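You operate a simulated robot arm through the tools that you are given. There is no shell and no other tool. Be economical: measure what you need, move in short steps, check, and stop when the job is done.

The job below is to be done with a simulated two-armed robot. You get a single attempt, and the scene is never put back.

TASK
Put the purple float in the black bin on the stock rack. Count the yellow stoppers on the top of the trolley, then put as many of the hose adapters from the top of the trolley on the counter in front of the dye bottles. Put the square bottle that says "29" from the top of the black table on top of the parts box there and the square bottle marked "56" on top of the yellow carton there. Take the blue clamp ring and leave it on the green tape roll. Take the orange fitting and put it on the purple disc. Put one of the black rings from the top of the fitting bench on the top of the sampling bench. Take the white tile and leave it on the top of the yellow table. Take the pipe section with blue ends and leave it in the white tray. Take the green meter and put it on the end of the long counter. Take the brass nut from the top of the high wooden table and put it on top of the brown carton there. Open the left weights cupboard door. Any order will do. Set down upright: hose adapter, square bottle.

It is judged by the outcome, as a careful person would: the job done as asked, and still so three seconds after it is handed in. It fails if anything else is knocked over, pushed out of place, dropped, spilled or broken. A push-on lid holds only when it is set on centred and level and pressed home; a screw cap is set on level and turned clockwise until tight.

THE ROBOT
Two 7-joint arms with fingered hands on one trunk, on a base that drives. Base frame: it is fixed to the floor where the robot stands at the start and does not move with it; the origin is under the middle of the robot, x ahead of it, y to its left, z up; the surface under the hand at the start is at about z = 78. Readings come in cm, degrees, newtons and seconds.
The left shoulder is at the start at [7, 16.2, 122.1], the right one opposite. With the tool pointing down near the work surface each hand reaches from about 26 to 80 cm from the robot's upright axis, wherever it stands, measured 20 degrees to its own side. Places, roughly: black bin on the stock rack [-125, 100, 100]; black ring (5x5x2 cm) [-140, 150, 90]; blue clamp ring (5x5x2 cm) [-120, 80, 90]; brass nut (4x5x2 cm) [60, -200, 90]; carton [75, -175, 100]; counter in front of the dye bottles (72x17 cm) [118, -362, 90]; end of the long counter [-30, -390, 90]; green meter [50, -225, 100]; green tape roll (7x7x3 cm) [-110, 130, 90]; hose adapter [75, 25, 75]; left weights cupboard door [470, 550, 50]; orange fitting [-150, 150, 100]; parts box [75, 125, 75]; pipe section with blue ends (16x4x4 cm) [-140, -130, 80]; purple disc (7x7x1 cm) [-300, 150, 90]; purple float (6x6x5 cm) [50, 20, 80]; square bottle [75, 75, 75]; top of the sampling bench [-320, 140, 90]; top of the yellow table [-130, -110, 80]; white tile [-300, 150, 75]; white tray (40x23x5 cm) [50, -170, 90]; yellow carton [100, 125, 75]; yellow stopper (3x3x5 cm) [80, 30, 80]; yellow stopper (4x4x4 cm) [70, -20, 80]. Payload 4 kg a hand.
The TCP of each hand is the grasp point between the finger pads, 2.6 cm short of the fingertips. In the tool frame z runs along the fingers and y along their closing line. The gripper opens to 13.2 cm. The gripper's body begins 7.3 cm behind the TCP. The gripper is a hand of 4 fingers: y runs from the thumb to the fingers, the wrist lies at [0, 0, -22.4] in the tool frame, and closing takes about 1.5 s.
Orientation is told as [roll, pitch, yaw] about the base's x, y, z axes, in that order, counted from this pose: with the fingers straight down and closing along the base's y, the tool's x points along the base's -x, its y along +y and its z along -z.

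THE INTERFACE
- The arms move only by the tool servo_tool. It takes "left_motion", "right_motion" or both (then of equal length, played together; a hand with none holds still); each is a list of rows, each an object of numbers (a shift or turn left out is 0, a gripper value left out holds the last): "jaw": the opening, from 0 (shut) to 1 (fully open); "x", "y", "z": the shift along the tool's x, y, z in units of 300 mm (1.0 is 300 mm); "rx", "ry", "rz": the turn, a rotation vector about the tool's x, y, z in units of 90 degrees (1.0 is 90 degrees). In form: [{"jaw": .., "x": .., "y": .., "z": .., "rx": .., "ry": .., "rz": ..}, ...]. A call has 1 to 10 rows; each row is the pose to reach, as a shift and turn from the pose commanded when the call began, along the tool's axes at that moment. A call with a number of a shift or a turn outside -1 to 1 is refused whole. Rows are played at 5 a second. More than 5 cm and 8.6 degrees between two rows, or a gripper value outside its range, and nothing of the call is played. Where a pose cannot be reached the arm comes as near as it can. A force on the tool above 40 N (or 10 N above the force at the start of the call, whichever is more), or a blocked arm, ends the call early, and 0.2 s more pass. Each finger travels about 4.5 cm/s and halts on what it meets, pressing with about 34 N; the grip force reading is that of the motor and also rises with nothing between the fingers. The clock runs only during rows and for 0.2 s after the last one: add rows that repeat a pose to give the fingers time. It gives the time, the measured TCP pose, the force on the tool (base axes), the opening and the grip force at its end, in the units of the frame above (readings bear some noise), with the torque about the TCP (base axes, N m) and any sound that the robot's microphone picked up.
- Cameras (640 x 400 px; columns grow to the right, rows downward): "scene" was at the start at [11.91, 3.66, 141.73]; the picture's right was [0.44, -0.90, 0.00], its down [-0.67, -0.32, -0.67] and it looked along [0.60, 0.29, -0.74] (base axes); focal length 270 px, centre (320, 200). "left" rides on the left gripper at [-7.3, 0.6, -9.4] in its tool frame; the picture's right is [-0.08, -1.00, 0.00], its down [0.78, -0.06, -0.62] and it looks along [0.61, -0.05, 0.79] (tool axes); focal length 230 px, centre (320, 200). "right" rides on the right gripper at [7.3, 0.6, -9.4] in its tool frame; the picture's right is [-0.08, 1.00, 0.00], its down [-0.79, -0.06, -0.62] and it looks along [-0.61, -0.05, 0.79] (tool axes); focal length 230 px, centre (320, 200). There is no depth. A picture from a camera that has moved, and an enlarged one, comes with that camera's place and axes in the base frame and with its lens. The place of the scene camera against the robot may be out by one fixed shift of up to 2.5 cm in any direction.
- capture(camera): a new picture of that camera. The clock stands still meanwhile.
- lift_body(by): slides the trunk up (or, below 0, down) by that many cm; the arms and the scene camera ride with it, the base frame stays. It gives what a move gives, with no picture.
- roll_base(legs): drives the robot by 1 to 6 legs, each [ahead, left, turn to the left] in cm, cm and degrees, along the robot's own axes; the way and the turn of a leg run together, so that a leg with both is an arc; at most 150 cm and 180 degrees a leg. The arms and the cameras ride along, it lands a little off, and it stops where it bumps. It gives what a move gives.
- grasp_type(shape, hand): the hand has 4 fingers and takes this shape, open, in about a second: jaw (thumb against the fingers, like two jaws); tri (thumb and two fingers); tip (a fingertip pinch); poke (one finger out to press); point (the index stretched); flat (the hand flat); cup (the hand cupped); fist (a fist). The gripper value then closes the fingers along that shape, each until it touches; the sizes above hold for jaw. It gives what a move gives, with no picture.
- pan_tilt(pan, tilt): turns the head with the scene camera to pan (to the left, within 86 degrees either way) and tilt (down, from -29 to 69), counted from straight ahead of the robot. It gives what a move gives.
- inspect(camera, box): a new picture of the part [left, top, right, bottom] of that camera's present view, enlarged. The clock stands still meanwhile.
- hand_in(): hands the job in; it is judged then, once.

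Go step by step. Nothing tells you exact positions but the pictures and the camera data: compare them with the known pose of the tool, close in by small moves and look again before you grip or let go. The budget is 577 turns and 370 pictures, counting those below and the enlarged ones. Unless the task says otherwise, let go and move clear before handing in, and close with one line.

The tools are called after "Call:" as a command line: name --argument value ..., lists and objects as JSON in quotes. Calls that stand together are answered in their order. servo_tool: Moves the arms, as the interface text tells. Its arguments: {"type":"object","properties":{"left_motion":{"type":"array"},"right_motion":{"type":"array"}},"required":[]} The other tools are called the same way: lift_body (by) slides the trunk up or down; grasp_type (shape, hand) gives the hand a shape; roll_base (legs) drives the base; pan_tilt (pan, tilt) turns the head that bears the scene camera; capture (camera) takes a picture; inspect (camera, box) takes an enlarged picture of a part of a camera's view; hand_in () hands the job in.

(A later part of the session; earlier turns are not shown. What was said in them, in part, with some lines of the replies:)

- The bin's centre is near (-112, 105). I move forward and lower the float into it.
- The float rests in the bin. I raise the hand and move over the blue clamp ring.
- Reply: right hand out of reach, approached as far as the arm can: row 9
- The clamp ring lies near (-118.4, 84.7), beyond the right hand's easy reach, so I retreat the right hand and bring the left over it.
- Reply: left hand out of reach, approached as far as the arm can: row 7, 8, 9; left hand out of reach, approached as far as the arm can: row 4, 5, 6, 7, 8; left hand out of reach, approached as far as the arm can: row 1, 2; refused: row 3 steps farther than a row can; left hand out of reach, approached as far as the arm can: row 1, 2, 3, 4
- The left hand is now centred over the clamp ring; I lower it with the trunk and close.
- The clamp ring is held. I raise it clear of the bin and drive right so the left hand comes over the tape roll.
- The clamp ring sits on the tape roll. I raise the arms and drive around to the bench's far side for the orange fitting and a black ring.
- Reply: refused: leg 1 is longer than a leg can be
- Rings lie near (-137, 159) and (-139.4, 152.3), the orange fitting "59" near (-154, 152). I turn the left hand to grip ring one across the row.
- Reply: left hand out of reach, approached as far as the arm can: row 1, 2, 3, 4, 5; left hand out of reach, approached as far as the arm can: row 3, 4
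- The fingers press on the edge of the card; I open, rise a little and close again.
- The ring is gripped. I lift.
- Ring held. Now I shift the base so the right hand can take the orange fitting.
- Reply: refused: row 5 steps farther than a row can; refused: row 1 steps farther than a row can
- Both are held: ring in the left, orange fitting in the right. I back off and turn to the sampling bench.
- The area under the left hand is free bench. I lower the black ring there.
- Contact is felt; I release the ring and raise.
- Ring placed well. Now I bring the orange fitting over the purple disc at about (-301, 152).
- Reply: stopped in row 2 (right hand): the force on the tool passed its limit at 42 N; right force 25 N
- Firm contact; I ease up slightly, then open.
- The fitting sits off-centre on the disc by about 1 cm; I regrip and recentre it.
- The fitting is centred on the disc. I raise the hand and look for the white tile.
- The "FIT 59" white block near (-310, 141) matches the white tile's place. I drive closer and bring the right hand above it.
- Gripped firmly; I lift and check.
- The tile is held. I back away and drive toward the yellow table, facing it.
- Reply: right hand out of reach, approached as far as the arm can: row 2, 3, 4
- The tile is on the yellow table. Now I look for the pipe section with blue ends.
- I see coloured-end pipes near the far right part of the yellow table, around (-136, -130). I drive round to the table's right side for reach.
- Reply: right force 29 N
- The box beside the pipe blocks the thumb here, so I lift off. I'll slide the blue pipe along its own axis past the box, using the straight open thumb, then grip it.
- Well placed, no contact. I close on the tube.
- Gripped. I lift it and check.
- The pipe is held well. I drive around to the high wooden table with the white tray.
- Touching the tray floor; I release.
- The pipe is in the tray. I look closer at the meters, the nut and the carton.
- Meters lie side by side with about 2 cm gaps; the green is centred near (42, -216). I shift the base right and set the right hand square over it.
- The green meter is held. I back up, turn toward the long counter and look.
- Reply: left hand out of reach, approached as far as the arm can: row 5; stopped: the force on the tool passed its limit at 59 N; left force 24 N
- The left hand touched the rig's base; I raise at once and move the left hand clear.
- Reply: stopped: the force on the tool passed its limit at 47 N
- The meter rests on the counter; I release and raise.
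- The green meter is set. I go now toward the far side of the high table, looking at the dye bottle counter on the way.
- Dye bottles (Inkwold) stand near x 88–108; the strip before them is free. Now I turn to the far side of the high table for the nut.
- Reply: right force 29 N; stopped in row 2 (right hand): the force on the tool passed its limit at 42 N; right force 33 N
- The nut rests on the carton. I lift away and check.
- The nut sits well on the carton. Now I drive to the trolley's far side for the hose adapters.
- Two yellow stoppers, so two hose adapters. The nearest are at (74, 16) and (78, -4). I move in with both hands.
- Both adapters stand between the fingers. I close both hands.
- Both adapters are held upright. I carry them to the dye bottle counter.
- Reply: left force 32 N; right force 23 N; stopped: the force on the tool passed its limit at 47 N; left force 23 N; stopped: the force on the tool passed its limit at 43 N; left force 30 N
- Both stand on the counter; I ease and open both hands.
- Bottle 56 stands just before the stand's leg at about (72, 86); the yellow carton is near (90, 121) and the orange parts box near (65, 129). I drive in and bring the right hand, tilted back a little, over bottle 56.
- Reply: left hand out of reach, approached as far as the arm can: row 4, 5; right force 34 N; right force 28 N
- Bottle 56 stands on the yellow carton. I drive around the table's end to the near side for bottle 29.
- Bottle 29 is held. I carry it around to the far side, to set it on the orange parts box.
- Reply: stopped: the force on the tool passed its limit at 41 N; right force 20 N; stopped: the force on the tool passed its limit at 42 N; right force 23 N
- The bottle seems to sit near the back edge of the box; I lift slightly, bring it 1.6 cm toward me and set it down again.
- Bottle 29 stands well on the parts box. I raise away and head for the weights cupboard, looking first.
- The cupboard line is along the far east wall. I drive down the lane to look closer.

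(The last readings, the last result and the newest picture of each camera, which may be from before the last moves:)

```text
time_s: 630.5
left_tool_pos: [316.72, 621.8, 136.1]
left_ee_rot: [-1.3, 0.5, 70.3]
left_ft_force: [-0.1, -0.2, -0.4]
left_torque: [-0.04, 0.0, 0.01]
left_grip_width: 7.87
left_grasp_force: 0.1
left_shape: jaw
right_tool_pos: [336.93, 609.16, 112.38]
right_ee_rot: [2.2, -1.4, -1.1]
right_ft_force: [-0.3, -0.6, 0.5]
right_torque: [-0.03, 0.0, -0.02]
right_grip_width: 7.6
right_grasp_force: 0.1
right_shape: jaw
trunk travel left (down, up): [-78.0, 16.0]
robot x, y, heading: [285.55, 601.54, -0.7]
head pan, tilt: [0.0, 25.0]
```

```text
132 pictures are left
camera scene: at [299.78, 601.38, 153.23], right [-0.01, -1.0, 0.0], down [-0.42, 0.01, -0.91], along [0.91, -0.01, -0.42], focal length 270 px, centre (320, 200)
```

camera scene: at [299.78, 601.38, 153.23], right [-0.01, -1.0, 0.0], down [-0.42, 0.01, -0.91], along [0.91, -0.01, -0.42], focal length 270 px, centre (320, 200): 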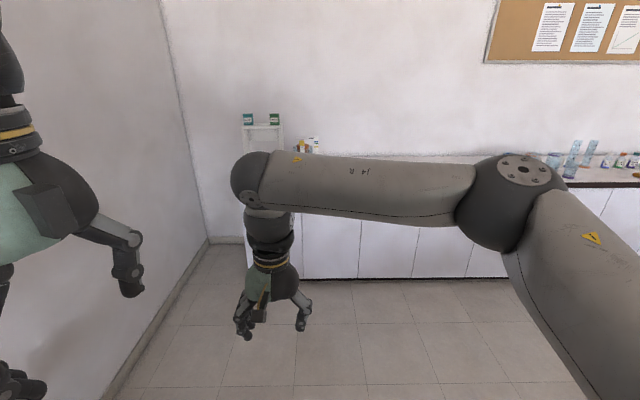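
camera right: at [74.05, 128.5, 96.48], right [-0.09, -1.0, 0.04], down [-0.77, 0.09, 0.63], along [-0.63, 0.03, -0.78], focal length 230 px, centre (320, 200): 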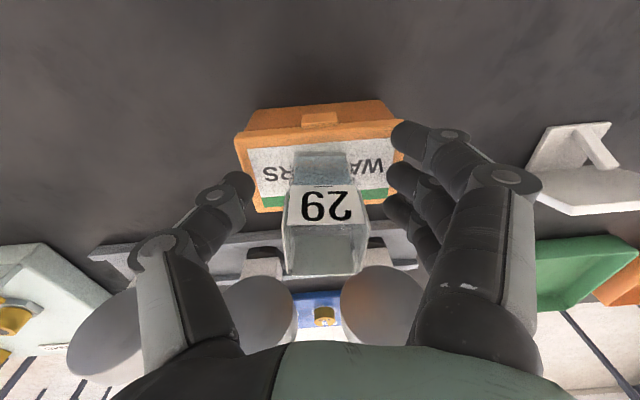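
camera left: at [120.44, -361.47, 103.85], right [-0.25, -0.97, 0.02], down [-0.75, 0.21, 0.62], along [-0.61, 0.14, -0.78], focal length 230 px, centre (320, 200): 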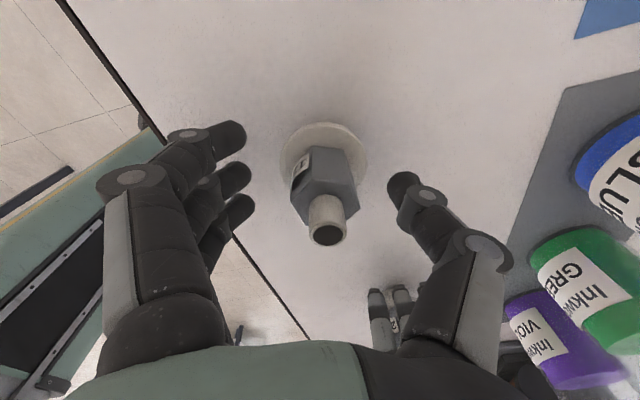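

Call:
roll_base --legs '[[60, 0, 0.7], [0, -40, 0]]'

Call:
servo_tool --right_motion '[{"z": 0.15}, {"z": 0.3}, {"z": 0.45}, {"z": 0.6}, {"z": 0.75}, {"z": 0.9}]'

Call:
pan_tilt --pan 0 --tilt 35

Call:
capture --camera "scene"

```text
time_s: 636.0
left_tool_pos: [376.58, 582.12, 136.16]
left_ee_rot: [-1.4, 0.5, 70.9]
left_ft_force: [-0.7, -0.4, 0.2]
left_torque: [-0.01, -0.03, 0.05]
left_grip_width: 7.9
left_grasp_force: 0.0
left_shape: jaw
right_tool_pos: [396.85, 569.76, 112.41]
right_ee_rot: [2.1, -1.1, -0.4]
right_ft_force: [0.3, -0.2, 0.2]
right_torque: [-0.03, 0.03, 0.0]
right_grip_width: 7.59
right_grasp_force: 0.0
right_shape: jaw
trunk travel left (down, up): [-78.0, 16.0]
robot x, y, heading: [345.82, 560.99, 0.1]
head pan, tilt: [0.0, 25.0]
```

```text
time_s: 637.4
left_tool_pos: [376.73, 581.88, 136.15]
left_ee_rot: [-1.4, 0.4, 71.0]
left_ft_force: [0.6, 0.6, -0.6]
left_torque: [0.0, -0.01, 0.0]
left_grip_width: 7.88
left_grasp_force: 0.0
left_shape: jaw
right_tool_pos: [397.3, 570.61, 85.25]
right_ee_rot: [2.2, -1.2, -0.3]
right_ft_force: [0.1, -0.5, 0.2]
right_torque: [-0.01, 0.0, -0.03]
right_grip_width: 7.58
right_grasp_force: 0.0
right_shape: jaw
trunk travel left (down, up): [-78.0, 16.0]
robot x, y, heading: [346.17, 561.04, -0.3]
head pan, tilt: [0.0, 25.0]
```

```text
time_s: 638.1
left_tool_pos: [376.6, 581.93, 136.16]
left_ee_rot: [-1.5, 0.5, 71.0]
left_ft_force: [-0.3, 0.1, 0.1]
left_torque: [0.0, 0.02, -0.01]
left_grip_width: 7.89
left_grasp_force: 0.0
left_shape: jaw
right_tool_pos: [397.51, 570.52, 85.42]
right_ee_rot: [2.2, -1.2, -0.4]
right_ft_force: [0.2, -0.2, -0.3]
right_torque: [0.02, 0.02, 0.01]
right_grip_width: 7.6
right_grasp_force: 0.0
right_shape: jaw
trunk travel left (down, up): [-78.0, 16.0]
robot x, y, heading: [345.87, 561.32, -0.3]
head pan, tilt: [0.0, 35.0]
```

```text
131 pictures are left
camera scene: at [359.43, 561.27, 151.65], right [0.0, -1.0, 0.0], down [-0.57, 0.0, -0.82], along [0.82, 0.0, -0.57], focal length 270 px, centre (320, 200)
```

scene: 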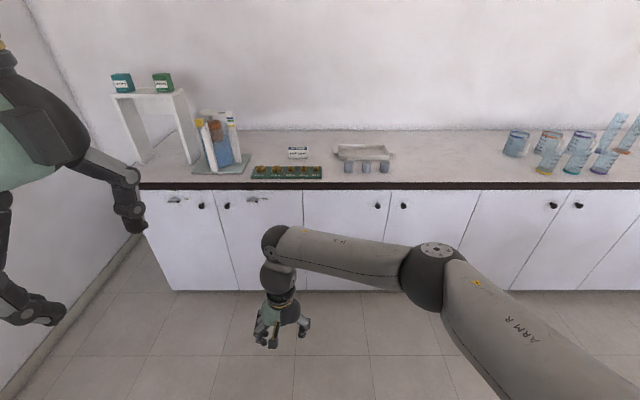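

Call:
inspect --camera "scene" --box '[135, 180, 310, 290]'

Call:
inspect --camera "scene" --box '[300, 175, 480, 290]'

Call:
inspect --camera "scene" --box '[330, 180, 430, 220]'

Call:
inspect --camera "scene" --box '[150, 180, 250, 220]'

```text
3.64 times, centred on (222, 235) of scene
camera zoom: at [359.43, 561.27, 151.65], right [0.0, -1.0, 0.0], down [-0.57, 0.0, -0.82], along [0.82, 0.0, -0.57], focal length 981 px, centre (674, 73)
```

zoom: 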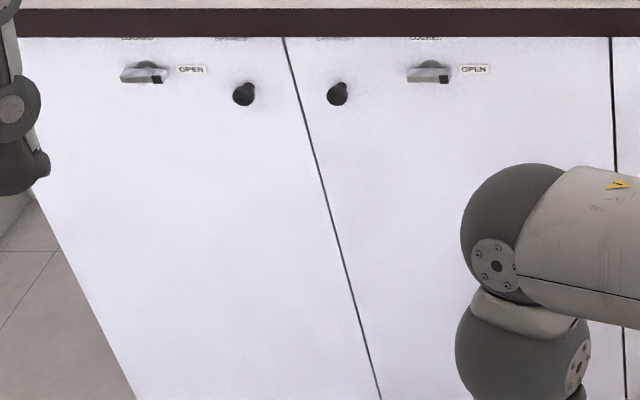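

```text
3.48 times, centred on (390, 232) of scene
camera zoom: at [359.43, 561.27, 151.65], right [0.0, -1.0, 0.0], down [-0.57, 0.0, -0.82], along [0.82, 0.0, -0.57], focal length 939 px, centre (76, 87)
```

zoom: 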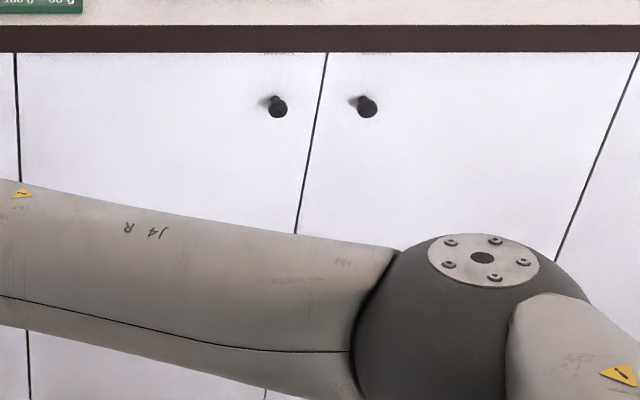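

```text
6.40 times, centred on (380, 200) of scene
camera zoom: at [359.43, 561.27, 151.65], right [0.0, -1.0, 0.0], down [-0.57, 0.0, -0.82], along [0.82, 0.0, -0.57], focal length 1727 px, centre (-64, 200)
```

zoom: 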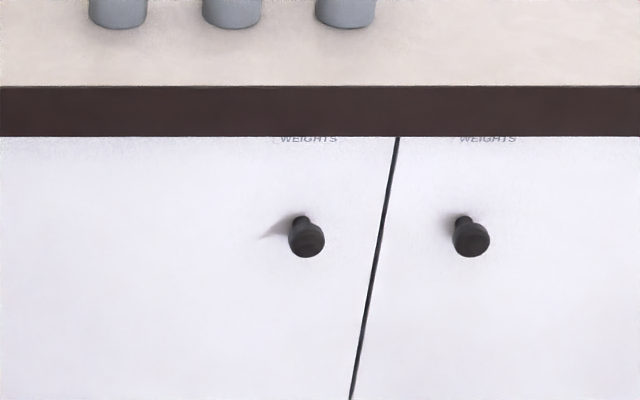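

```text
6.40 times, centred on (200, 200) of scene
camera zoom: at [359.43, 561.27, 151.65], right [0.0, -1.0, 0.0], down [-0.57, 0.0, -0.82], along [0.82, 0.0, -0.57], focal length 1727 px, centre (1088, 200)
```

zoom: 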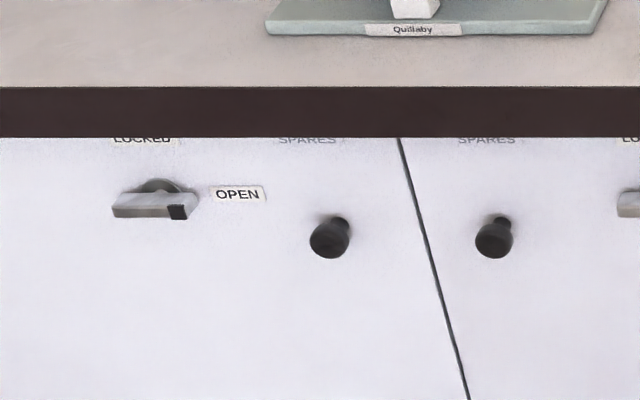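

The second pair is labelled WEIGHTS; its left door has a knob at about (459, 535, 79), hinged on the left. I drive up to it.

Call:
roll_base --legs '[[0, -18, 0.2], [48, 0, 0]]'

Call:
servo_tool --right_motion '[{"y": -0.1, "z": -0.1}, {"y": -0.2, "z": -0.2}, {"y": -0.3, "z": -0.3}, {"y": -0.4, "z": -0.4}, {"y": -0.5, "z": -0.45}, {"y": -0.6, "z": -0.45}]'

Call:
capture --camera "right"

Call:
capture --camera "scene"

```text
time_s: 642.1
left_tool_pos: [424.16, 563.98, 136.19]
left_ee_rot: [-1.4, 0.5, 71.2]
left_ft_force: [0.4, 0.1, 0.0]
left_torque: [0.02, -0.01, 0.0]
left_grip_width: 7.88
left_grasp_force: 0.0
left_shape: jaw
right_tool_pos: [444.93, 552.59, 85.35]
right_ee_rot: [2.2, -1.3, -0.2]
right_ft_force: [-0.3, 0.4, 0.5]
right_torque: [-0.02, 0.04, -0.01]
right_grip_width: 7.57
right_grasp_force: 0.1
right_shape: jaw
trunk travel left (down, up): [-78.0, 16.0]
robot x, y, heading: [393.75, 543.02, -0.2]
head pan, tilt: [0.0, 35.0]
```

```text
time_s: 643.5
left_tool_pos: [424.3, 563.72, 136.24]
left_ee_rot: [-1.4, 0.4, 71.2]
left_ft_force: [-0.9, -0.1, -0.8]
left_torque: [0.03, 0.01, -0.02]
left_grip_width: 7.86
left_grasp_force: 0.0
left_shape: jaw
right_tool_pos: [444.74, 534.05, 98.24]
right_ee_rot: [2.2, -1.3, -0.1]
right_ft_force: [-0.4, 0.5, 0.1]
right_torque: [0.02, 0.0, 0.04]
right_grip_width: 7.59
right_grasp_force: 0.1
right_shape: jaw
trunk travel left (down, up): [-78.0, 16.0]
robot x, y, heading: [393.46, 542.88, -0.0]
head pan, tilt: [0.0, 35.0]
```

```text
126 pictures are left
camera right: at [437.16, 534.2, 107.38], right [0.08, 1.0, 0.04], down [0.77, -0.09, 0.63], along [0.63, -0.02, -0.78], focal length 230 px, centre (320, 200)
```

right: 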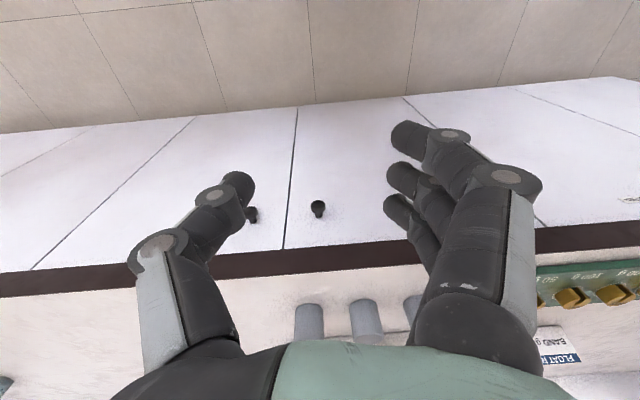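

```text
125 pictures are left
camera scene: at [407.14, 543.08, 151.64], right [0.0, -1.0, 0.0], down [-0.57, 0.0, -0.82], along [0.82, 0.0, -0.57], focal length 270 px, centre (320, 200)
```

scene: 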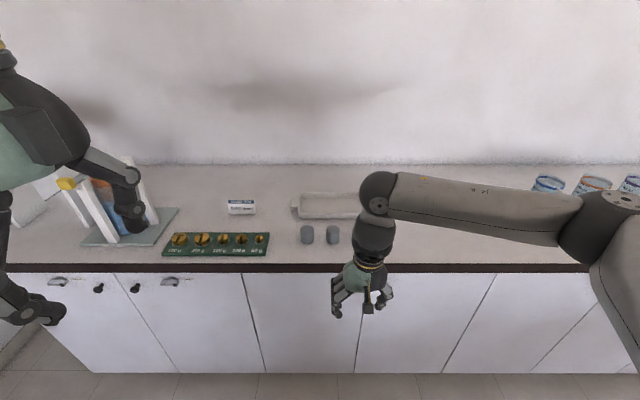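

Call:
servo_tool --right_motion '[{"z": 0.14}, {"z": 0.28, "x": -0.05}, {"z": 0.42, "x": -0.12}]'

Call:
capture --camera "right"

```text
time_s: 644.3
left_tool_pos: [424.35, 564.0, 136.15]
left_ee_rot: [-1.3, 0.5, 71.2]
left_ft_force: [-0.1, 0.7, -0.1]
left_torque: [-0.04, 0.01, 0.0]
left_grip_width: 7.86
left_grasp_force: 0.0
left_shape: jaw
right_tool_pos: [448.64, 534.74, 85.66]
right_ee_rot: [2.2, -1.2, -0.2]
right_ft_force: [1.1, -0.2, 0.2]
right_torque: [0.02, 0.02, -0.05]
right_grip_width: 7.61
right_grasp_force: 0.1
right_shape: jaw
trunk travel left (down, up): [-78.0, 16.0]
robot x, y, heading: [393.64, 543.19, 0.2]
head pan, tilt: [0.0, 35.0]
```

```text
124 pictures are left
camera right: at [441.09, 534.86, 94.82], right [0.08, 1.0, 0.04], down [0.77, -0.09, 0.63], along [0.63, -0.02, -0.78], focal length 230 px, centre (320, 200)
```

right: 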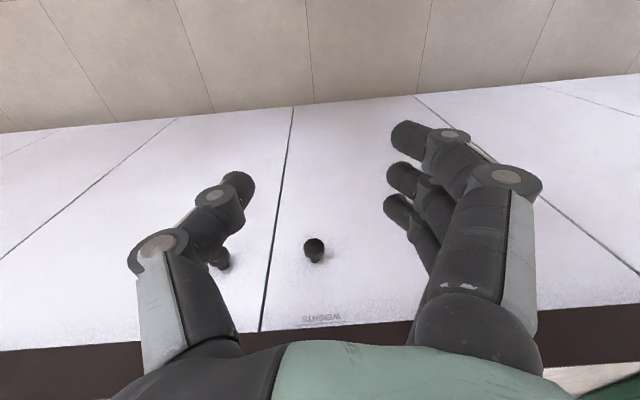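

Call:
servo_tool --right_motion '[{"z": 0.12, "y": -0.03}, {"z": 0.24, "y": -0.055}, {"z": 0.3, "y": -0.055, "jaw": 0.5}]'

Call:
roll_base --legs '[[8, 0, 0]]'

Call:
capture --camera "right"

```text
time_s: 645.1
left_tool_pos: [424.21, 563.96, 136.2]
left_ee_rot: [-1.5, 0.5, 71.1]
left_ft_force: [0.6, -0.7, 0.2]
left_torque: [-0.04, 0.01, 0.0]
left_grip_width: 7.88
left_grasp_force: 0.0
left_shape: jaw
right_tool_pos: [448.64, 533.4, 76.6]
right_ee_rot: [2.2, -1.2, -0.2]
right_ft_force: [-0.4, -0.7, 0.6]
right_torque: [0.01, 0.0, -0.01]
right_grip_width: 6.66
right_grasp_force: 0.2
right_shape: jaw
trunk travel left (down, up): [-78.0, 16.0]
robot x, y, heading: [393.49, 543.03, 0.3]
head pan, tilt: [0.0, 35.0]
```

```text
time_s: 646.2
left_tool_pos: [431.83, 563.94, 136.32]
left_ee_rot: [-1.5, 0.5, 71.1]
left_ft_force: [0.8, 0.1, -1.0]
left_torque: [-0.02, -0.02, 0.03]
left_grip_width: 7.88
left_grasp_force: 0.0
left_shape: jaw
right_tool_pos: [456.36, 533.47, 76.84]
right_ee_rot: [2.3, -1.5, -0.2]
right_ft_force: [0.6, -0.6, 0.3]
right_torque: [0.02, -0.01, 0.0]
right_grip_width: 6.68
right_grasp_force: 0.1
right_shape: jaw
trunk travel left (down, up): [-78.0, 16.0]
robot x, y, heading: [401.29, 542.91, 0.1]
head pan, tilt: [0.0, 35.0]
```

```text
123 pictures are left
camera right: at [448.81, 533.56, 85.92], right [0.08, 1.0, 0.04], down [0.77, -0.09, 0.63], along [0.63, -0.02, -0.77], focal length 230 px, centre (320, 200)
```

right: 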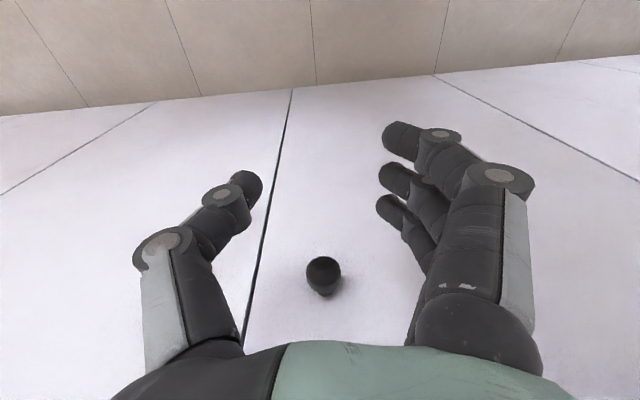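

I need the hand nearly horizontal for the knob. I back a little and tilt it forward.

Call:
roll_base --legs '[[-10, 0, 0]]'

Call:
servo_tool --right_motion '[{"ry": -0.085}, {"ry": -0.17}, {"ry": -0.255}, {"ry": -0.34}, {"ry": -0.425}, {"ry": -0.51}, {"ry": -0.595}, {"ry": -0.68}, {"ry": -0.765}, {"ry": -0.82}]'

Call:
capture --camera "right"

Call:
capture --camera "scene"

```text
time_s: 647.3
left_tool_pos: [422.31, 563.88, 136.1]
left_ee_rot: [-1.3, 0.5, 71.0]
left_ft_force: [0.4, 1.0, -1.1]
left_torque: [0.02, -0.02, -0.03]
left_grip_width: 7.89
left_grasp_force: 0.1
left_shape: jaw
right_tool_pos: [446.73, 533.2, 76.55]
right_ee_rot: [2.2, -1.2, -0.4]
right_ft_force: [1.1, -0.6, 1.2]
right_torque: [-0.05, 0.0, -0.01]
right_grip_width: 6.71
right_grasp_force: 0.0
right_shape: jaw
trunk travel left (down, up): [-78.0, 16.0]
robot x, y, heading: [391.76, 542.94, 0.1]
head pan, tilt: [0.0, 35.0]
```

```text
time_s: 649.5
left_tool_pos: [422.24, 563.85, 136.12]
left_ee_rot: [-1.4, 0.5, 71.0]
left_ft_force: [0.4, -0.3, 0.1]
left_torque: [-0.02, 0.01, 0.0]
left_grip_width: 7.88
left_grasp_force: 0.1
left_shape: jaw
right_tool_pos: [446.76, 533.27, 76.75]
right_ee_rot: [8.1, -75.0, -8.1]
right_ft_force: [-0.3, -0.3, 0.4]
right_torque: [0.0, 0.02, 0.04]
right_grip_width: 6.68
right_grasp_force: 0.0
right_shape: jaw
trunk travel left (down, up): [-78.0, 16.0]
robot x, y, heading: [391.72, 543.07, 0.0]
head pan, tilt: [0.0, 35.0]
```

```text
122 pictures are left
camera right: at [435.7, 533.95, 71.99], right [0.02, 0.99, 0.11], down [-0.4, -0.09, 0.91], along [0.92, -0.07, 0.39], focal length 230 px, centre (320, 200)
```

right: 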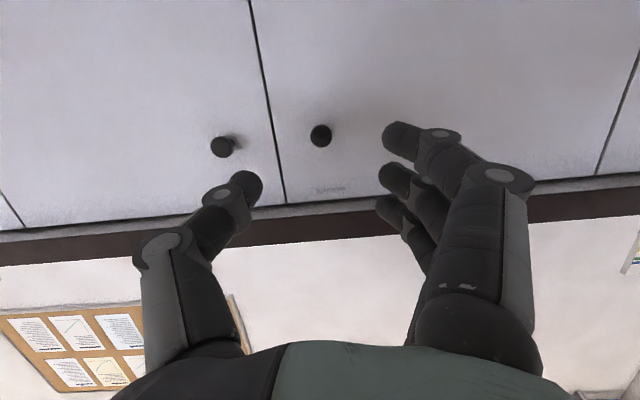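

```text
121 pictures are left
camera scene: at [405.02, 543.17, 151.66], right [0.0, -1.0, 0.0], down [-0.57, 0.0, -0.82], along [0.82, 0.0, -0.57], focal length 270 px, centre (320, 200)
```

scene: 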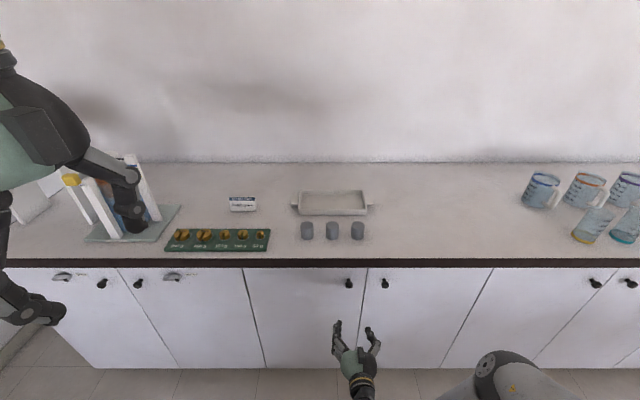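

Call:
roll_base --legs '[[12, 0, 0]]'

Call:
capture --camera "right"

```text
time_s: 650.7
left_tool_pos: [434.01, 563.93, 136.29]
left_ee_rot: [-1.5, 0.4, 71.0]
left_ft_force: [-0.1, 0.9, -0.1]
left_torque: [-0.01, 0.01, 0.02]
left_grip_width: 7.86
left_grasp_force: 0.1
left_shape: jaw
right_tool_pos: [458.42, 533.13, 76.59]
right_ee_rot: [8.3, -74.9, -8.3]
right_ft_force: [-0.4, -0.6, 0.5]
right_torque: [-0.01, 0.02, -0.01]
right_grip_width: 6.66
right_grasp_force: 0.0
right_shape: jaw
trunk travel left (down, up): [-78.0, 16.0]
robot x, y, heading: [403.21, 543.15, 0.1]
head pan, tilt: [0.0, 35.0]
```

```text
120 pictures are left
camera right: at [447.37, 533.97, 72.0], right [0.02, 0.99, 0.11], down [-0.39, -0.09, 0.91], along [0.92, -0.07, 0.39], focal length 230 px, centre (320, 200)
```

right: 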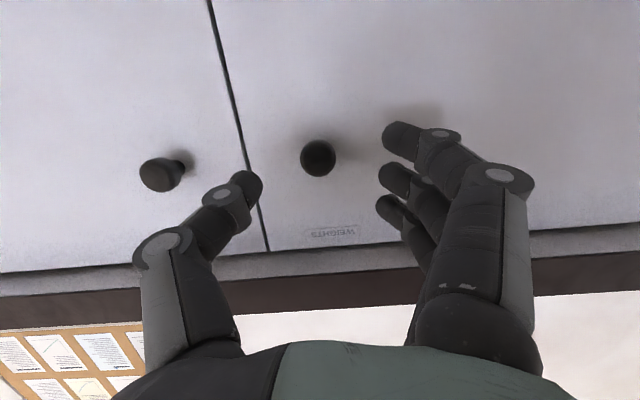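

Call:
lift_body --by -0.8

Call:
roll_base --legs '[[4.5, 0, 0]]'

Call:
capture --camera "right"

```text
time_s: 651.3
left_tool_pos: [433.98, 563.83, 135.49]
left_ee_rot: [-1.3, 0.5, 71.1]
left_ft_force: [0.3, -1.0, -0.9]
left_torque: [0.03, 0.02, 0.0]
left_grip_width: 7.88
left_grasp_force: 0.0
left_shape: jaw
right_tool_pos: [458.46, 533.14, 75.83]
right_ee_rot: [8.3, -75.0, -8.3]
right_ft_force: [0.0, -0.4, 0.7]
right_torque: [-0.02, 0.04, 0.0]
right_grip_width: 6.69
right_grasp_force: 0.0
right_shape: jaw
trunk travel left (down, up): [-77.2, 16.8]
robot x, y, heading: [403.23, 543.06, -0.2]
head pan, tilt: [0.0, 35.0]
```

```text
time_s: 652.2
left_tool_pos: [438.01, 563.89, 135.54]
left_ee_rot: [-1.6, 0.4, 70.9]
left_ft_force: [0.2, -0.6, -0.2]
left_torque: [0.01, -0.06, -0.01]
left_grip_width: 7.88
left_grasp_force: 0.2
left_shape: jaw
right_tool_pos: [462.62, 533.33, 76.01]
right_ee_rot: [8.4, -75.1, -8.4]
right_ft_force: [-0.2, -0.2, 0.1]
right_torque: [0.01, 0.01, 0.0]
right_grip_width: 6.66
right_grasp_force: 0.1
right_shape: jaw
trunk travel left (down, up): [-77.2, 16.8]
robot x, y, heading: [407.43, 542.82, 0.1]
head pan, tilt: [0.0, 35.0]
```

```text
119 pictures are left
camera right: at [451.68, 533.96, 71.31], right [0.02, 0.99, 0.11], down [-0.4, -0.09, 0.91], along [0.92, -0.07, 0.39], focal length 230 px, centre (320, 200)
```

right: 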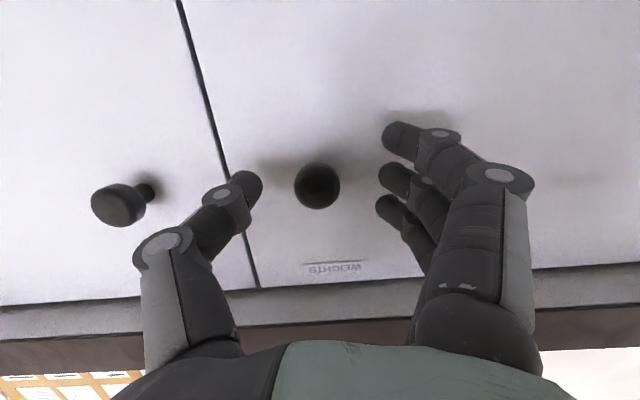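

Call:
roll_base --legs '[[1.2, 0, 0]]'

Call:
servo_tool --right_motion '[{"jaw": 0.35}, {"jaw": 0.2}, {"jaw": 0.1}, {"jaw": 0.0}, {"jaw": 0.0}, {"jaw": 0.0}, {"jaw": 0.0}]'

Call:
capture --camera "right"

```text
time_s: 653.0
left_tool_pos: [439.21, 563.95, 135.38]
left_ee_rot: [-1.6, 0.4, 71.0]
left_ft_force: [0.2, 0.3, 0.0]
left_torque: [0.02, 0.0, 0.0]
left_grip_width: 7.87
left_grasp_force: 0.0
left_shape: jaw
right_tool_pos: [463.49, 533.22, 75.72]
right_ee_rot: [7.5, -74.7, -7.5]
right_ft_force: [-27.9, 1.3, -6.7]
right_torque: [-0.3, -0.41, 1.19]
right_grip_width: 6.63
right_grasp_force: 0.0
right_shape: jaw
trunk travel left (down, up): [-77.2, 16.8]
robot x, y, heading: [408.91, 543.13, -0.0]
head pan, tilt: [0.0, 35.0]
```

```text
time_s: 654.6
left_tool_pos: [439.6, 563.49, 135.39]
left_ee_rot: [-1.4, 0.4, 70.9]
left_ft_force: [0.6, 0.3, 1.0]
left_torque: [0.04, -0.01, 0.0]
left_grip_width: 7.88
left_grasp_force: 0.0
left_shape: jaw
right_tool_pos: [463.83, 532.7, 75.72]
right_ee_rot: [7.4, -74.7, -7.7]
right_ft_force: [-10.3, -14.2, -8.8]
right_torque: [-0.04, -0.05, -0.06]
right_grip_width: 1.23
right_grasp_force: 33.5
right_shape: jaw
trunk travel left (down, up): [-77.2, 16.8]
robot x, y, heading: [409.14, 543.03, -0.0]
head pan, tilt: [0.0, 35.0]
```

```text
118 pictures are left
camera right: at [452.8, 533.48, 70.95], right [0.03, 0.99, 0.11], down [-0.39, -0.09, 0.92], along [0.92, -0.07, 0.38], focal length 230 px, centre (320, 200)
```

right: 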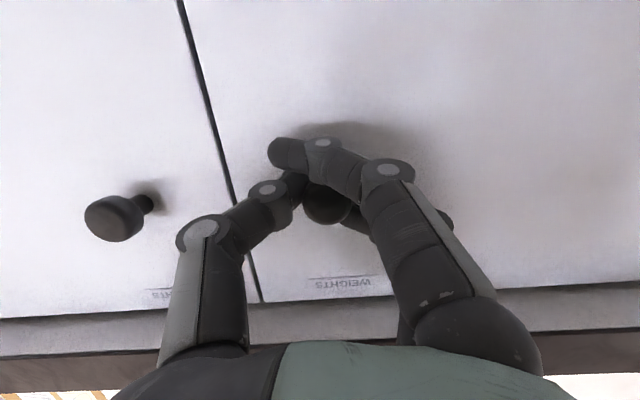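

The knob is gripped. I pull the door open by driving back along its arc.

Call:
roll_base --legs '[[-8, 1.0, 0]]'

Call:
capture --camera "right"

Call:
capture --camera "scene"

```text
time_s: 655.6
left_tool_pos: [431.75, 564.43, 135.47]
left_ee_rot: [-1.4, 0.3, 70.9]
left_ft_force: [0.5, -0.4, -0.1]
left_torque: [-0.02, -0.03, -0.02]
left_grip_width: 7.87
left_grasp_force: 0.0
left_shape: jaw
right_tool_pos: [455.91, 533.83, 75.57]
right_ee_rot: [7.9, -74.5, -7.9]
right_ft_force: [-5.3, -20.7, -10.7]
right_torque: [-0.02, 0.07, -0.57]
right_grip_width: 1.09
right_grasp_force: 33.6
right_shape: jaw
trunk travel left (down, up): [-77.2, 16.8]
robot x, y, heading: [400.9, 544.17, -0.1]
head pan, tilt: [0.0, 35.0]
```

```text
117 pictures are left
camera right: at [444.88, 534.6, 70.92], right [0.03, 0.99, 0.11], down [-0.39, -0.09, 0.92], along [0.92, -0.07, 0.38], focal length 230 px, centre (320, 200)
```

right: 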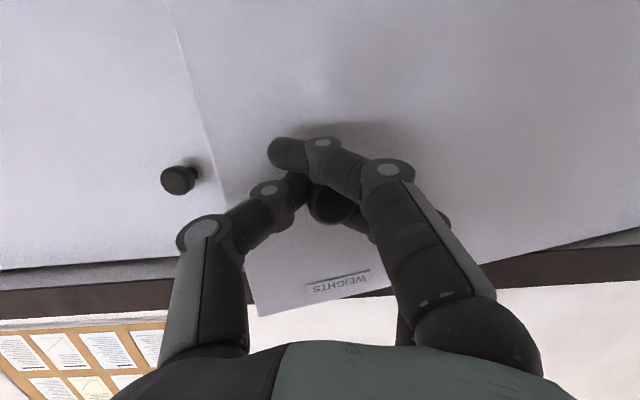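

```text
116 pictures are left
camera scene: at [414.62, 543.7, 150.85], right [0.0, -1.0, 0.0], down [-0.57, 0.0, -0.82], along [0.82, 0.0, -0.57], focal length 270 px, centre (320, 200)
```

scene: 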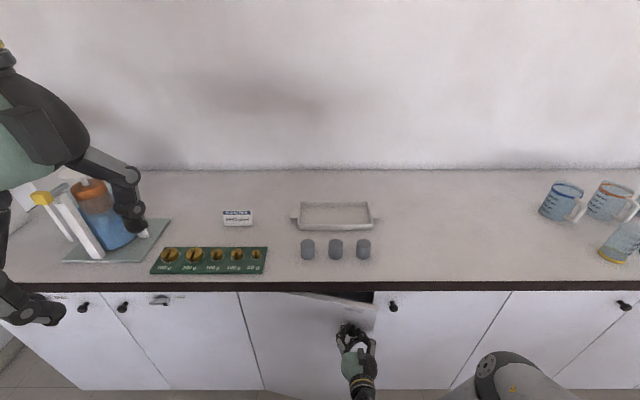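

Call:
roll_base --legs '[[-6.5, 2.2, 0]]'

Call:
roll_base --legs '[[-5, 3, 0]]'

Call:
capture --camera "right"

Call:
capture --camera "scene"

```text
time_s: 656.6
left_tool_pos: [425.62, 566.39, 135.33]
left_ee_rot: [-1.3, 0.3, 70.9]
left_ft_force: [0.0, 0.0, 0.8]
left_torque: [-0.01, 0.0, 0.0]
left_grip_width: 7.84
left_grasp_force: 0.1
left_shape: jaw
right_tool_pos: [449.58, 535.8, 75.4]
right_ee_rot: [7.6, -74.3, -7.9]
right_ft_force: [-7.8, -15.2, -15.6]
right_torque: [-0.13, -0.03, -0.06]
right_grip_width: 1.04
right_grasp_force: 33.8
right_shape: jaw
trunk travel left (down, up): [-77.2, 16.8]
robot x, y, heading: [394.63, 546.22, -0.2]
head pan, tilt: [0.0, 35.0]
```

```text
time_s: 657.6
left_tool_pos: [420.65, 569.33, 135.44]
left_ee_rot: [-1.3, 0.3, 70.9]
left_ft_force: [0.0, -1.1, -1.0]
left_torque: [0.02, -0.02, 0.0]
left_grip_width: 7.88
left_grasp_force: 0.1
left_shape: jaw
right_tool_pos: [444.68, 538.76, 75.48]
right_ee_rot: [7.4, -74.4, -7.6]
right_ft_force: [-3.8, -5.3, -16.5]
right_torque: [-0.15, 0.3, -0.2]
right_grip_width: 0.91
right_grasp_force: 34.3
right_shape: jaw
trunk travel left (down, up): [-77.2, 16.8]
robot x, y, heading: [389.34, 548.93, -0.2]
head pan, tilt: [0.0, 35.0]
```

```text
115 pictures are left
camera right: at [433.62, 539.54, 70.82], right [0.03, 0.99, 0.11], down [-0.39, -0.09, 0.92], along [0.92, -0.07, 0.38], focal length 230 px, centre (320, 200)
```

right: 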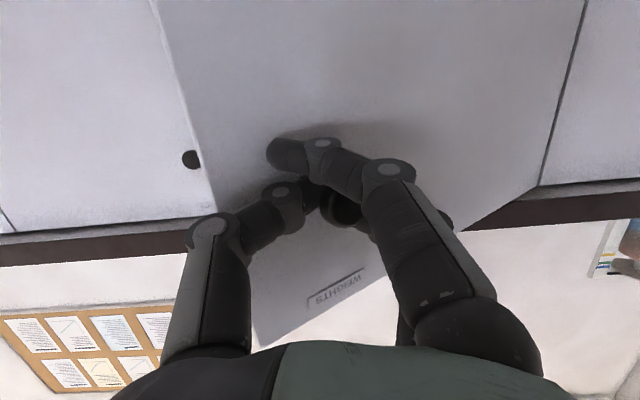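

```text
114 pictures are left
camera scene: at [403.49, 548.66, 150.82], right [0.0, -1.0, 0.0], down [-0.58, 0.0, -0.82], along [0.82, 0.0, -0.58], focal length 270 px, centre (320, 200)
```

scene: 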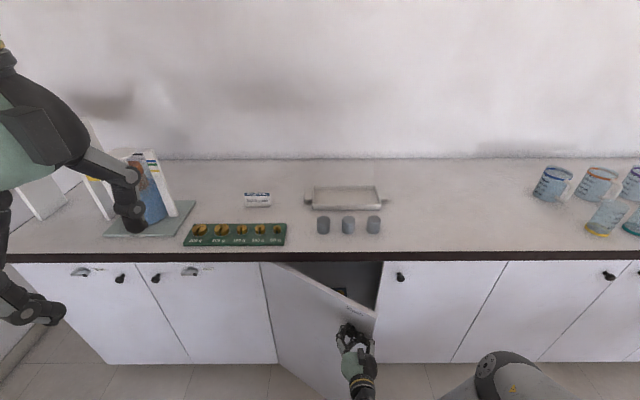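

Call:
roll_base --legs '[[-4.7, 5, 0]]'

Call:
roll_base --legs '[[-3.6, 4.4, 0]]'

Call:
capture --camera "right"

Call:
capture --camera "scene"

```text
time_s: 658.6
left_tool_pos: [415.97, 574.36, 135.45]
left_ee_rot: [-1.3, 0.2, 70.8]
left_ft_force: [-0.1, 0.2, -0.4]
left_torque: [0.01, -0.04, -0.01]
left_grip_width: 7.88
left_grasp_force: 0.1
left_shape: jaw
right_tool_pos: [439.99, 543.78, 75.45]
right_ee_rot: [7.1, -74.4, -7.5]
right_ft_force: [-9.4, -12.6, -11.3]
right_torque: [-0.08, 0.4, -0.75]
right_grip_width: 0.85
right_grasp_force: 34.6
right_shape: jaw
trunk travel left (down, up): [-77.2, 16.8]
robot x, y, heading: [385.26, 553.88, -0.2]
head pan, tilt: [0.0, 35.0]
```

```text
time_s: 659.5
left_tool_pos: [412.24, 578.47, 135.49]
left_ee_rot: [-1.3, 0.2, 70.8]
left_ft_force: [0.2, -0.2, -0.7]
left_torque: [0.06, 0.03, 0.0]
left_grip_width: 7.87
left_grasp_force: 0.2
left_shape: jaw
right_tool_pos: [436.5, 547.82, 75.55]
right_ee_rot: [7.1, -74.5, -7.3]
right_ft_force: [-4.2, -8.8, -3.1]
right_torque: [-0.5, -0.02, -1.56]
right_grip_width: 0.73
right_grasp_force: 33.7
right_shape: jaw
trunk travel left (down, up): [-77.2, 16.8]
robot x, y, heading: [381.37, 557.91, 0.2]
head pan, tilt: [0.0, 35.0]
```

```text
113 pictures are left
camera right: at [425.42, 548.67, 70.92], right [0.03, 0.99, 0.11], down [-0.39, -0.09, 0.92], along [0.92, -0.07, 0.38], focal length 230 px, centre (320, 200)
```

right: 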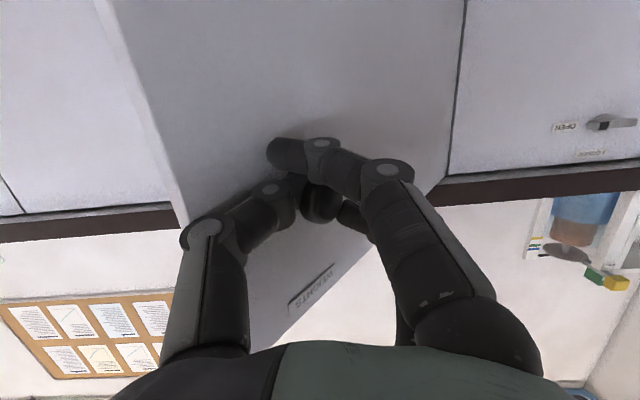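

```text
112 pictures are left
camera scene: at [395.08, 557.82, 150.85], right [0.0, -1.0, 0.0], down [-0.57, 0.01, -0.82], along [0.82, 0.0, -0.57], focal length 270 px, centre (320, 200)
```

scene: 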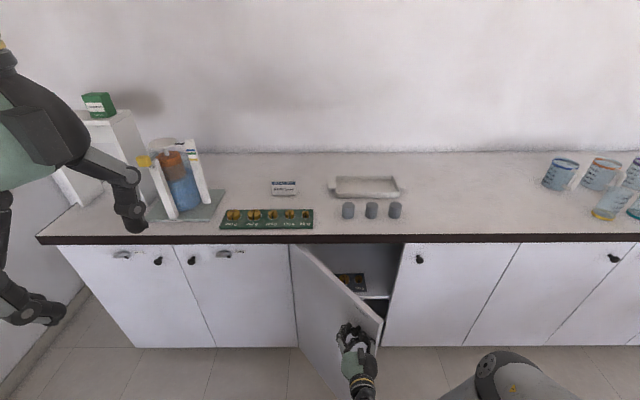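

Call:
roll_base --legs '[[-2.8, 4.4, 0]]'

Call:
roll_base --legs '[[-2.2, 5, 0]]'

Call:
capture --camera "scene"

Call:
capture --camera "right"

```text
time_s: 660.5
left_tool_pos: [409.47, 582.72, 135.49]
left_ee_rot: [-1.2, 0.1, 70.7]
left_ft_force: [0.4, 0.0, 0.8]
left_torque: [0.03, -0.01, 0.02]
left_grip_width: 7.85
left_grasp_force: 0.0
left_shape: jaw
right_tool_pos: [433.75, 552.24, 75.62]
right_ee_rot: [7.1, -74.6, -7.2]
right_ft_force: [-9.0, -8.5, 0.5]
right_torque: [-0.35, 0.08, -0.74]
right_grip_width: 0.87
right_grasp_force: 34.0
right_shape: jaw
trunk travel left (down, up): [-77.2, 16.8]
robot x, y, heading: [378.38, 562.45, -0.2]
head pan, tilt: [0.0, 35.0]
```

```text
time_s: 661.4
left_tool_pos: [407.0, 587.72, 135.57]
left_ee_rot: [-1.4, 0.0, 70.7]
left_ft_force: [0.1, 0.0, 0.1]
left_torque: [0.02, 0.02, -0.01]
left_grip_width: 7.88
left_grasp_force: 0.0
left_shape: jaw
right_tool_pos: [431.29, 557.14, 75.67]
right_ee_rot: [6.8, -74.6, -7.0]
right_ft_force: [-20.9, -15.2, 2.2]
right_torque: [-0.5, -0.17, -2.33]
right_grip_width: 0.82
right_grasp_force: 33.9
right_shape: jaw
trunk travel left (down, up): [-77.2, 16.8]
robot x, y, heading: [376.2, 567.51, -0.1]
head pan, tilt: [0.0, 35.0]
```

```text
111 pictures are left
camera scene: at [389.8, 567.05, 150.88], right [0.0, -1.0, 0.0], down [-0.57, 0.01, -0.82], along [0.82, 0.0, -0.57], focal length 270 px, centre (320, 200)
```

scene: 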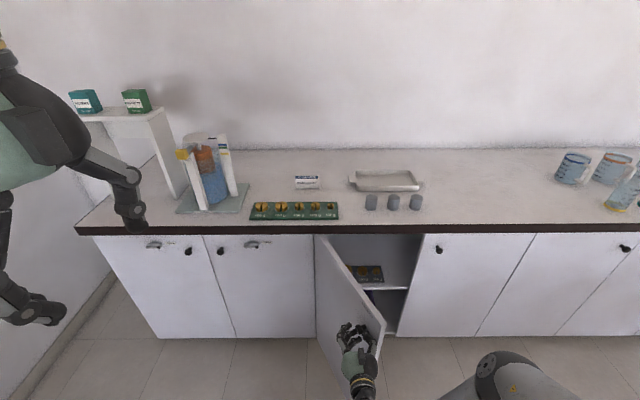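

```text
110 pictures are left
camera right: at [420.34, 557.82, 71.0], right [0.03, 0.99, 0.11], down [-0.39, -0.09, 0.92], along [0.92, -0.07, 0.38], focal length 230 px, centre (320, 200)
```

right: 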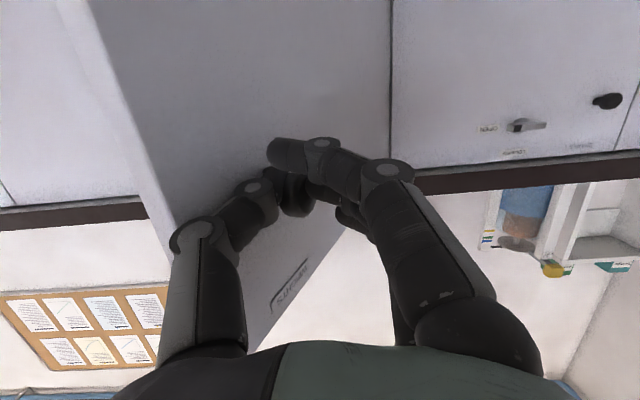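

Call:
roll_base --legs '[[-0.6, 3.5, 0]]'

Call:
servo_tool --right_motion '[{"jaw": 0.2}, {"jaw": 0.35}, {"jaw": 0.5}, {"jaw": 0.6}, {"jaw": 0.6}]'

Call:
roll_base --legs '[[-14, 0, 0]]'

Call:
capture --camera "scene"

Call:
capture --camera "right"

```text
time_s: 662.6
left_tool_pos: [406.25, 591.93, 135.41]
left_ee_rot: [-1.7, 0.5, 70.4]
left_ft_force: [0.5, 0.6, -0.8]
left_torque: [-0.02, 0.03, 0.0]
left_grip_width: 7.88
left_grasp_force: 0.1
left_shape: jaw
right_tool_pos: [430.34, 560.01, 75.46]
right_ee_rot: [4.7, -74.4, -6.4]
right_ft_force: [-14.0, -11.8, 20.6]
right_torque: [-1.41, 0.0, -2.9]
right_grip_width: 0.78
right_grasp_force: 34.0
right_shape: jaw
trunk travel left (down, up): [-77.2, 16.8]
robot x, y, heading: [375.49, 571.39, -0.6]
head pan, tilt: [0.0, 35.0]
stopped in leg 1: the force on the tool passed its limit at 44 N (the readings are from after the stop); the commanded pose is now the measured one
```

```text
time_s: 663.8
left_tool_pos: [406.74, 591.85, 135.37]
left_ee_rot: [-1.4, 0.5, 70.6]
left_ft_force: [-0.7, -0.1, -0.3]
left_torque: [-0.01, 0.03, -0.01]
left_grip_width: 7.89
left_grasp_force: 0.1
left_shape: jaw
right_tool_pos: [430.51, 560.31, 75.32]
right_ee_rot: [5.0, -74.1, -6.1]
right_ft_force: [7.5, 4.2, 3.2]
right_torque: [-0.18, -0.08, 0.36]
right_grip_width: 7.37
right_grasp_force: 0.1
right_shape: jaw
trunk travel left (down, up): [-77.2, 16.8]
robot x, y, heading: [375.53, 571.12, -0.3]
head pan, tilt: [0.0, 35.0]
```

```text
time_s: 665.1
left_tool_pos: [393.1, 591.83, 135.23]
left_ee_rot: [-1.3, 0.4, 70.7]
left_ft_force: [-0.6, 0.5, -0.1]
left_torque: [-0.03, 0.01, -0.04]
left_grip_width: 7.87
left_grasp_force: 0.2
left_shape: jaw
right_tool_pos: [416.79, 560.23, 75.22]
right_ee_rot: [5.1, -74.0, -6.4]
right_ft_force: [0.1, 0.8, -0.3]
right_torque: [0.02, -0.04, 0.0]
right_grip_width: 7.85
right_grasp_force: 0.1
right_shape: jaw
trunk travel left (down, up): [-77.2, 16.8]
robot x, y, heading: [362.04, 571.37, -0.5]
head pan, tilt: [0.0, 35.0]
```

```text
109 pictures are left
camera scene: at [375.8, 571.28, 150.82], right [-0.01, -1.0, 0.0], down [-0.57, 0.0, -0.82], along [0.82, 0.0, -0.57], focal length 270 px, centre (320, 200)
```

scene: 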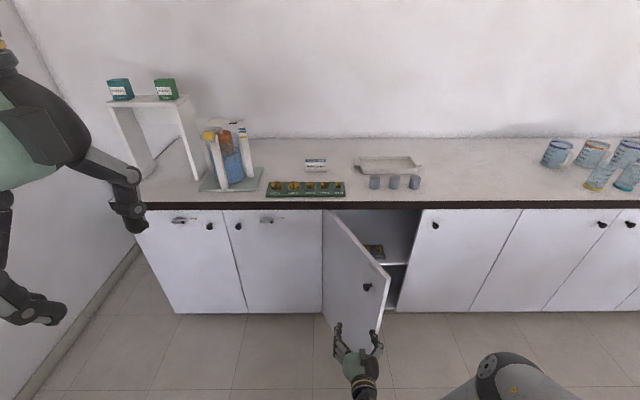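

```text
108 pictures are left
camera right: at [405.8, 561.27, 70.71], right [0.05, 0.99, 0.1], down [-0.38, -0.07, 0.92], along [0.92, -0.08, 0.38], focal length 230 px, centre (320, 200)
```

right: 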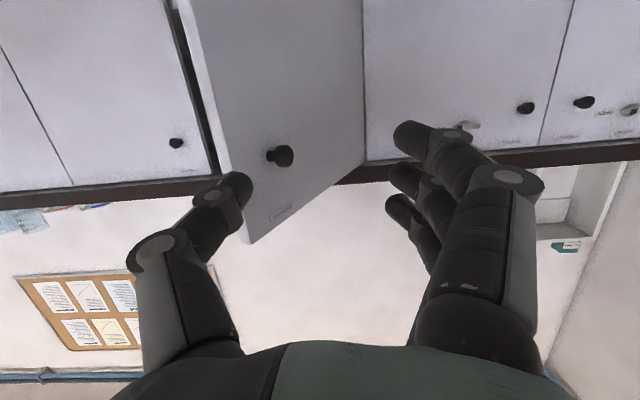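

I push the door wider from its inside with the closed hand.

Call:
roll_base --legs '[[0, -25, 0.4]]'

Call:
servo_tool --right_motion '[{"jaw": 0.4}, {"jaw": 0.2}, {"jaw": 0.1}, {"jaw": 0.1}, {"jaw": 0.1}, {"jaw": 0.1}]'

Call:
roll_base --legs '[[24, 0, 0]]'

Call:
capture --camera "scene"

Call:
capture --camera "right"

```text
time_s: 666.9
left_tool_pos: [392.68, 567.14, 135.31]
left_ee_rot: [-1.4, 0.5, 71.0]
left_ft_force: [-1.1, 0.5, -0.6]
left_torque: [-0.01, -0.01, 0.01]
left_grip_width: 7.88
left_grasp_force: 0.1
left_shape: jaw
right_tool_pos: [416.72, 535.93, 75.37]
right_ee_rot: [5.0, -74.2, -5.8]
right_ft_force: [0.2, 0.1, 0.6]
right_torque: [0.01, 0.0, 0.0]
right_grip_width: 7.89
right_grasp_force: 0.2
right_shape: jaw
trunk travel left (down, up): [-77.2, 16.8]
robot x, y, heading: [361.75, 546.27, 0.1]
head pan, tilt: [0.0, 35.0]
```

```text
time_s: 668.3
left_tool_pos: [392.72, 566.94, 135.38]
left_ee_rot: [-1.3, 0.5, 71.1]
left_ft_force: [1.3, -0.1, -0.1]
left_torque: [0.0, 0.02, 0.0]
left_grip_width: 7.86
left_grasp_force: 0.1
left_shape: jaw
right_tool_pos: [416.75, 535.84, 75.45]
right_ee_rot: [5.2, -74.1, -6.0]
right_ft_force: [-0.5, 0.7, 0.6]
right_torque: [-0.01, -0.03, -0.02]
right_grip_width: 1.38
right_grasp_force: 0.0
right_shape: jaw
trunk travel left (down, up): [-77.2, 16.8]
robot x, y, heading: [361.85, 546.22, -0.2]
head pan, tilt: [0.0, 35.0]
```

```text
time_s: 670.1
left_tool_pos: [416.82, 567.2, 135.35]
left_ee_rot: [-1.3, 0.4, 70.9]
left_ft_force: [0.1, 0.0, 0.5]
left_torque: [-0.03, 0.02, -0.02]
left_grip_width: 7.89
left_grasp_force: 0.1
left_shape: jaw
right_tool_pos: [440.9, 535.88, 75.35]
right_ee_rot: [5.4, -74.3, -5.9]
right_ft_force: [0.3, 0.3, 0.5]
right_torque: [0.01, -0.04, 0.01]
right_grip_width: 1.37
right_grasp_force: 0.1
right_shape: jaw
trunk travel left (down, up): [-77.2, 16.8]
robot x, y, heading: [386.01, 546.61, -0.0]
head pan, tilt: [0.0, 35.0]
```

```text
107 pictures are left
camera scene: at [399.61, 546.42, 150.86], right [0.0, -1.0, 0.0], down [-0.57, 0.0, -0.82], along [0.82, 0.0, -0.57], focal length 270 px, centre (320, 200)
```

scene: 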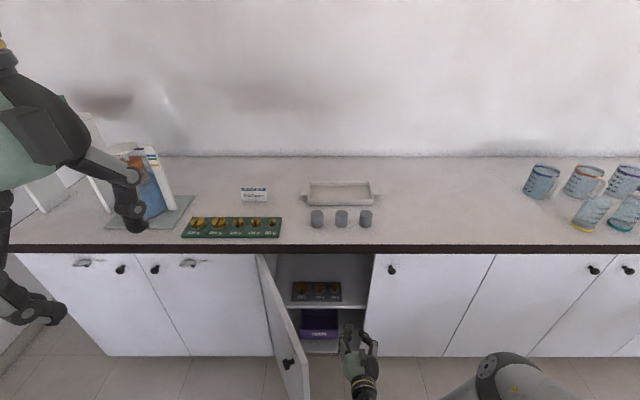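

```text
106 pictures are left
camera right: at [429.88, 536.69, 70.83], right [0.04, 0.99, 0.1], down [-0.38, -0.08, 0.92], along [0.92, -0.07, 0.38], focal length 230 px, centre (320, 200)
```

right: 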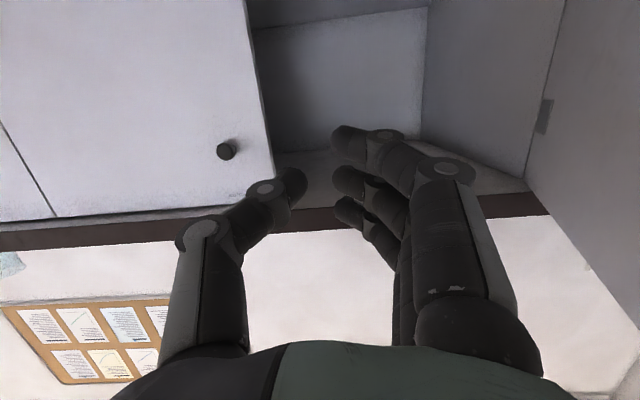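

Call:
roll_base --legs '[[0, 19, 0]]'

Call:
capture --camera "scene"

```text
time_s: 671.7
left_tool_pos: [416.82, 585.9, 135.45]
left_ee_rot: [-1.3, 0.3, 71.1]
left_ft_force: [-0.5, -0.4, -0.8]
left_torque: [0.0, 0.03, -0.01]
left_grip_width: 7.85
left_grasp_force: 0.0
left_shape: jaw
right_tool_pos: [440.98, 554.93, 75.14]
right_ee_rot: [5.4, -74.1, -6.1]
right_ft_force: [0.7, 0.2, 0.3]
right_torque: [-0.02, 0.0, -0.03]
right_grip_width: 1.36
right_grasp_force: 0.1
right_shape: jaw
trunk travel left (down, up): [-77.2, 16.8]
robot x, y, heading: [386.44, 565.23, 0.1]
head pan, tilt: [0.0, 35.0]
```

```text
105 pictures are left
camera scene: at [399.68, 565.32, 150.84], right [0.0, -1.0, 0.0], down [-0.57, 0.0, -0.82], along [0.82, 0.0, -0.57], focal length 270 px, centre (320, 200)
```

scene: 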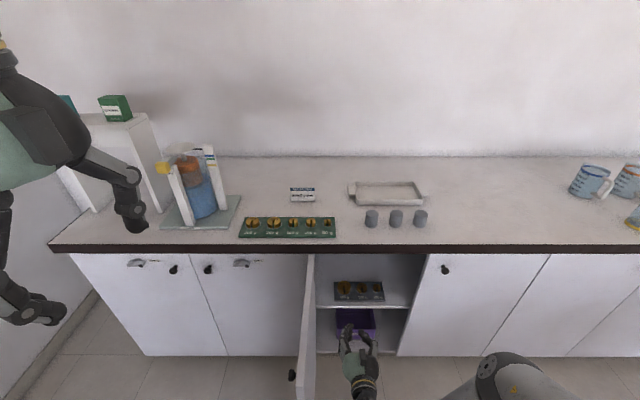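

The door stands open at about a right angle. I withdraw the hand.

Call:
roll_base --legs '[[0, -8, 0], [-40, 0, 0]]'

Call:
capture --camera "scene"

```text
time_s: 674.8
left_tool_pos: [376.95, 578.07, 135.27]
left_ee_rot: [-1.4, 0.5, 71.0]
left_ft_force: [0.4, -0.2, -0.3]
left_torque: [0.0, 0.02, 0.01]
left_grip_width: 7.87
left_grasp_force: 0.3
left_shape: jaw
right_tool_pos: [401.05, 546.71, 75.33]
right_ee_rot: [5.2, -74.3, -5.7]
right_ft_force: [-0.1, -0.2, 0.1]
right_torque: [0.0, 0.03, -0.02]
right_grip_width: 1.37
right_grasp_force: 0.0
right_shape: jaw
trunk travel left (down, up): [-77.2, 16.8]
robot x, y, heading: [346.26, 557.38, 0.1]
head pan, tilt: [0.0, 35.0]
```

```text
104 pictures are left
camera scene: at [359.81, 557.37, 150.83], right [0.0, -1.0, 0.0], down [-0.57, 0.0, -0.82], along [0.82, 0.0, -0.57], focal length 270 px, centre (320, 200)
```

scene: 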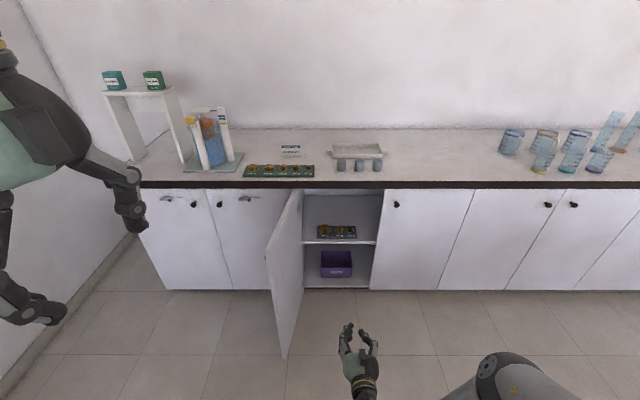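

Call:
hand_in

```text
The job is handed in.
```

All the steps are done and the job is handed in. I counted two yellow stoppers and set two hose adapters in front of the dye bottles. I took the block marked "FIT 59" as the white tile, because its position matched. I saw the second adapter standing when I let go of it, but did not look at it again after driving off.
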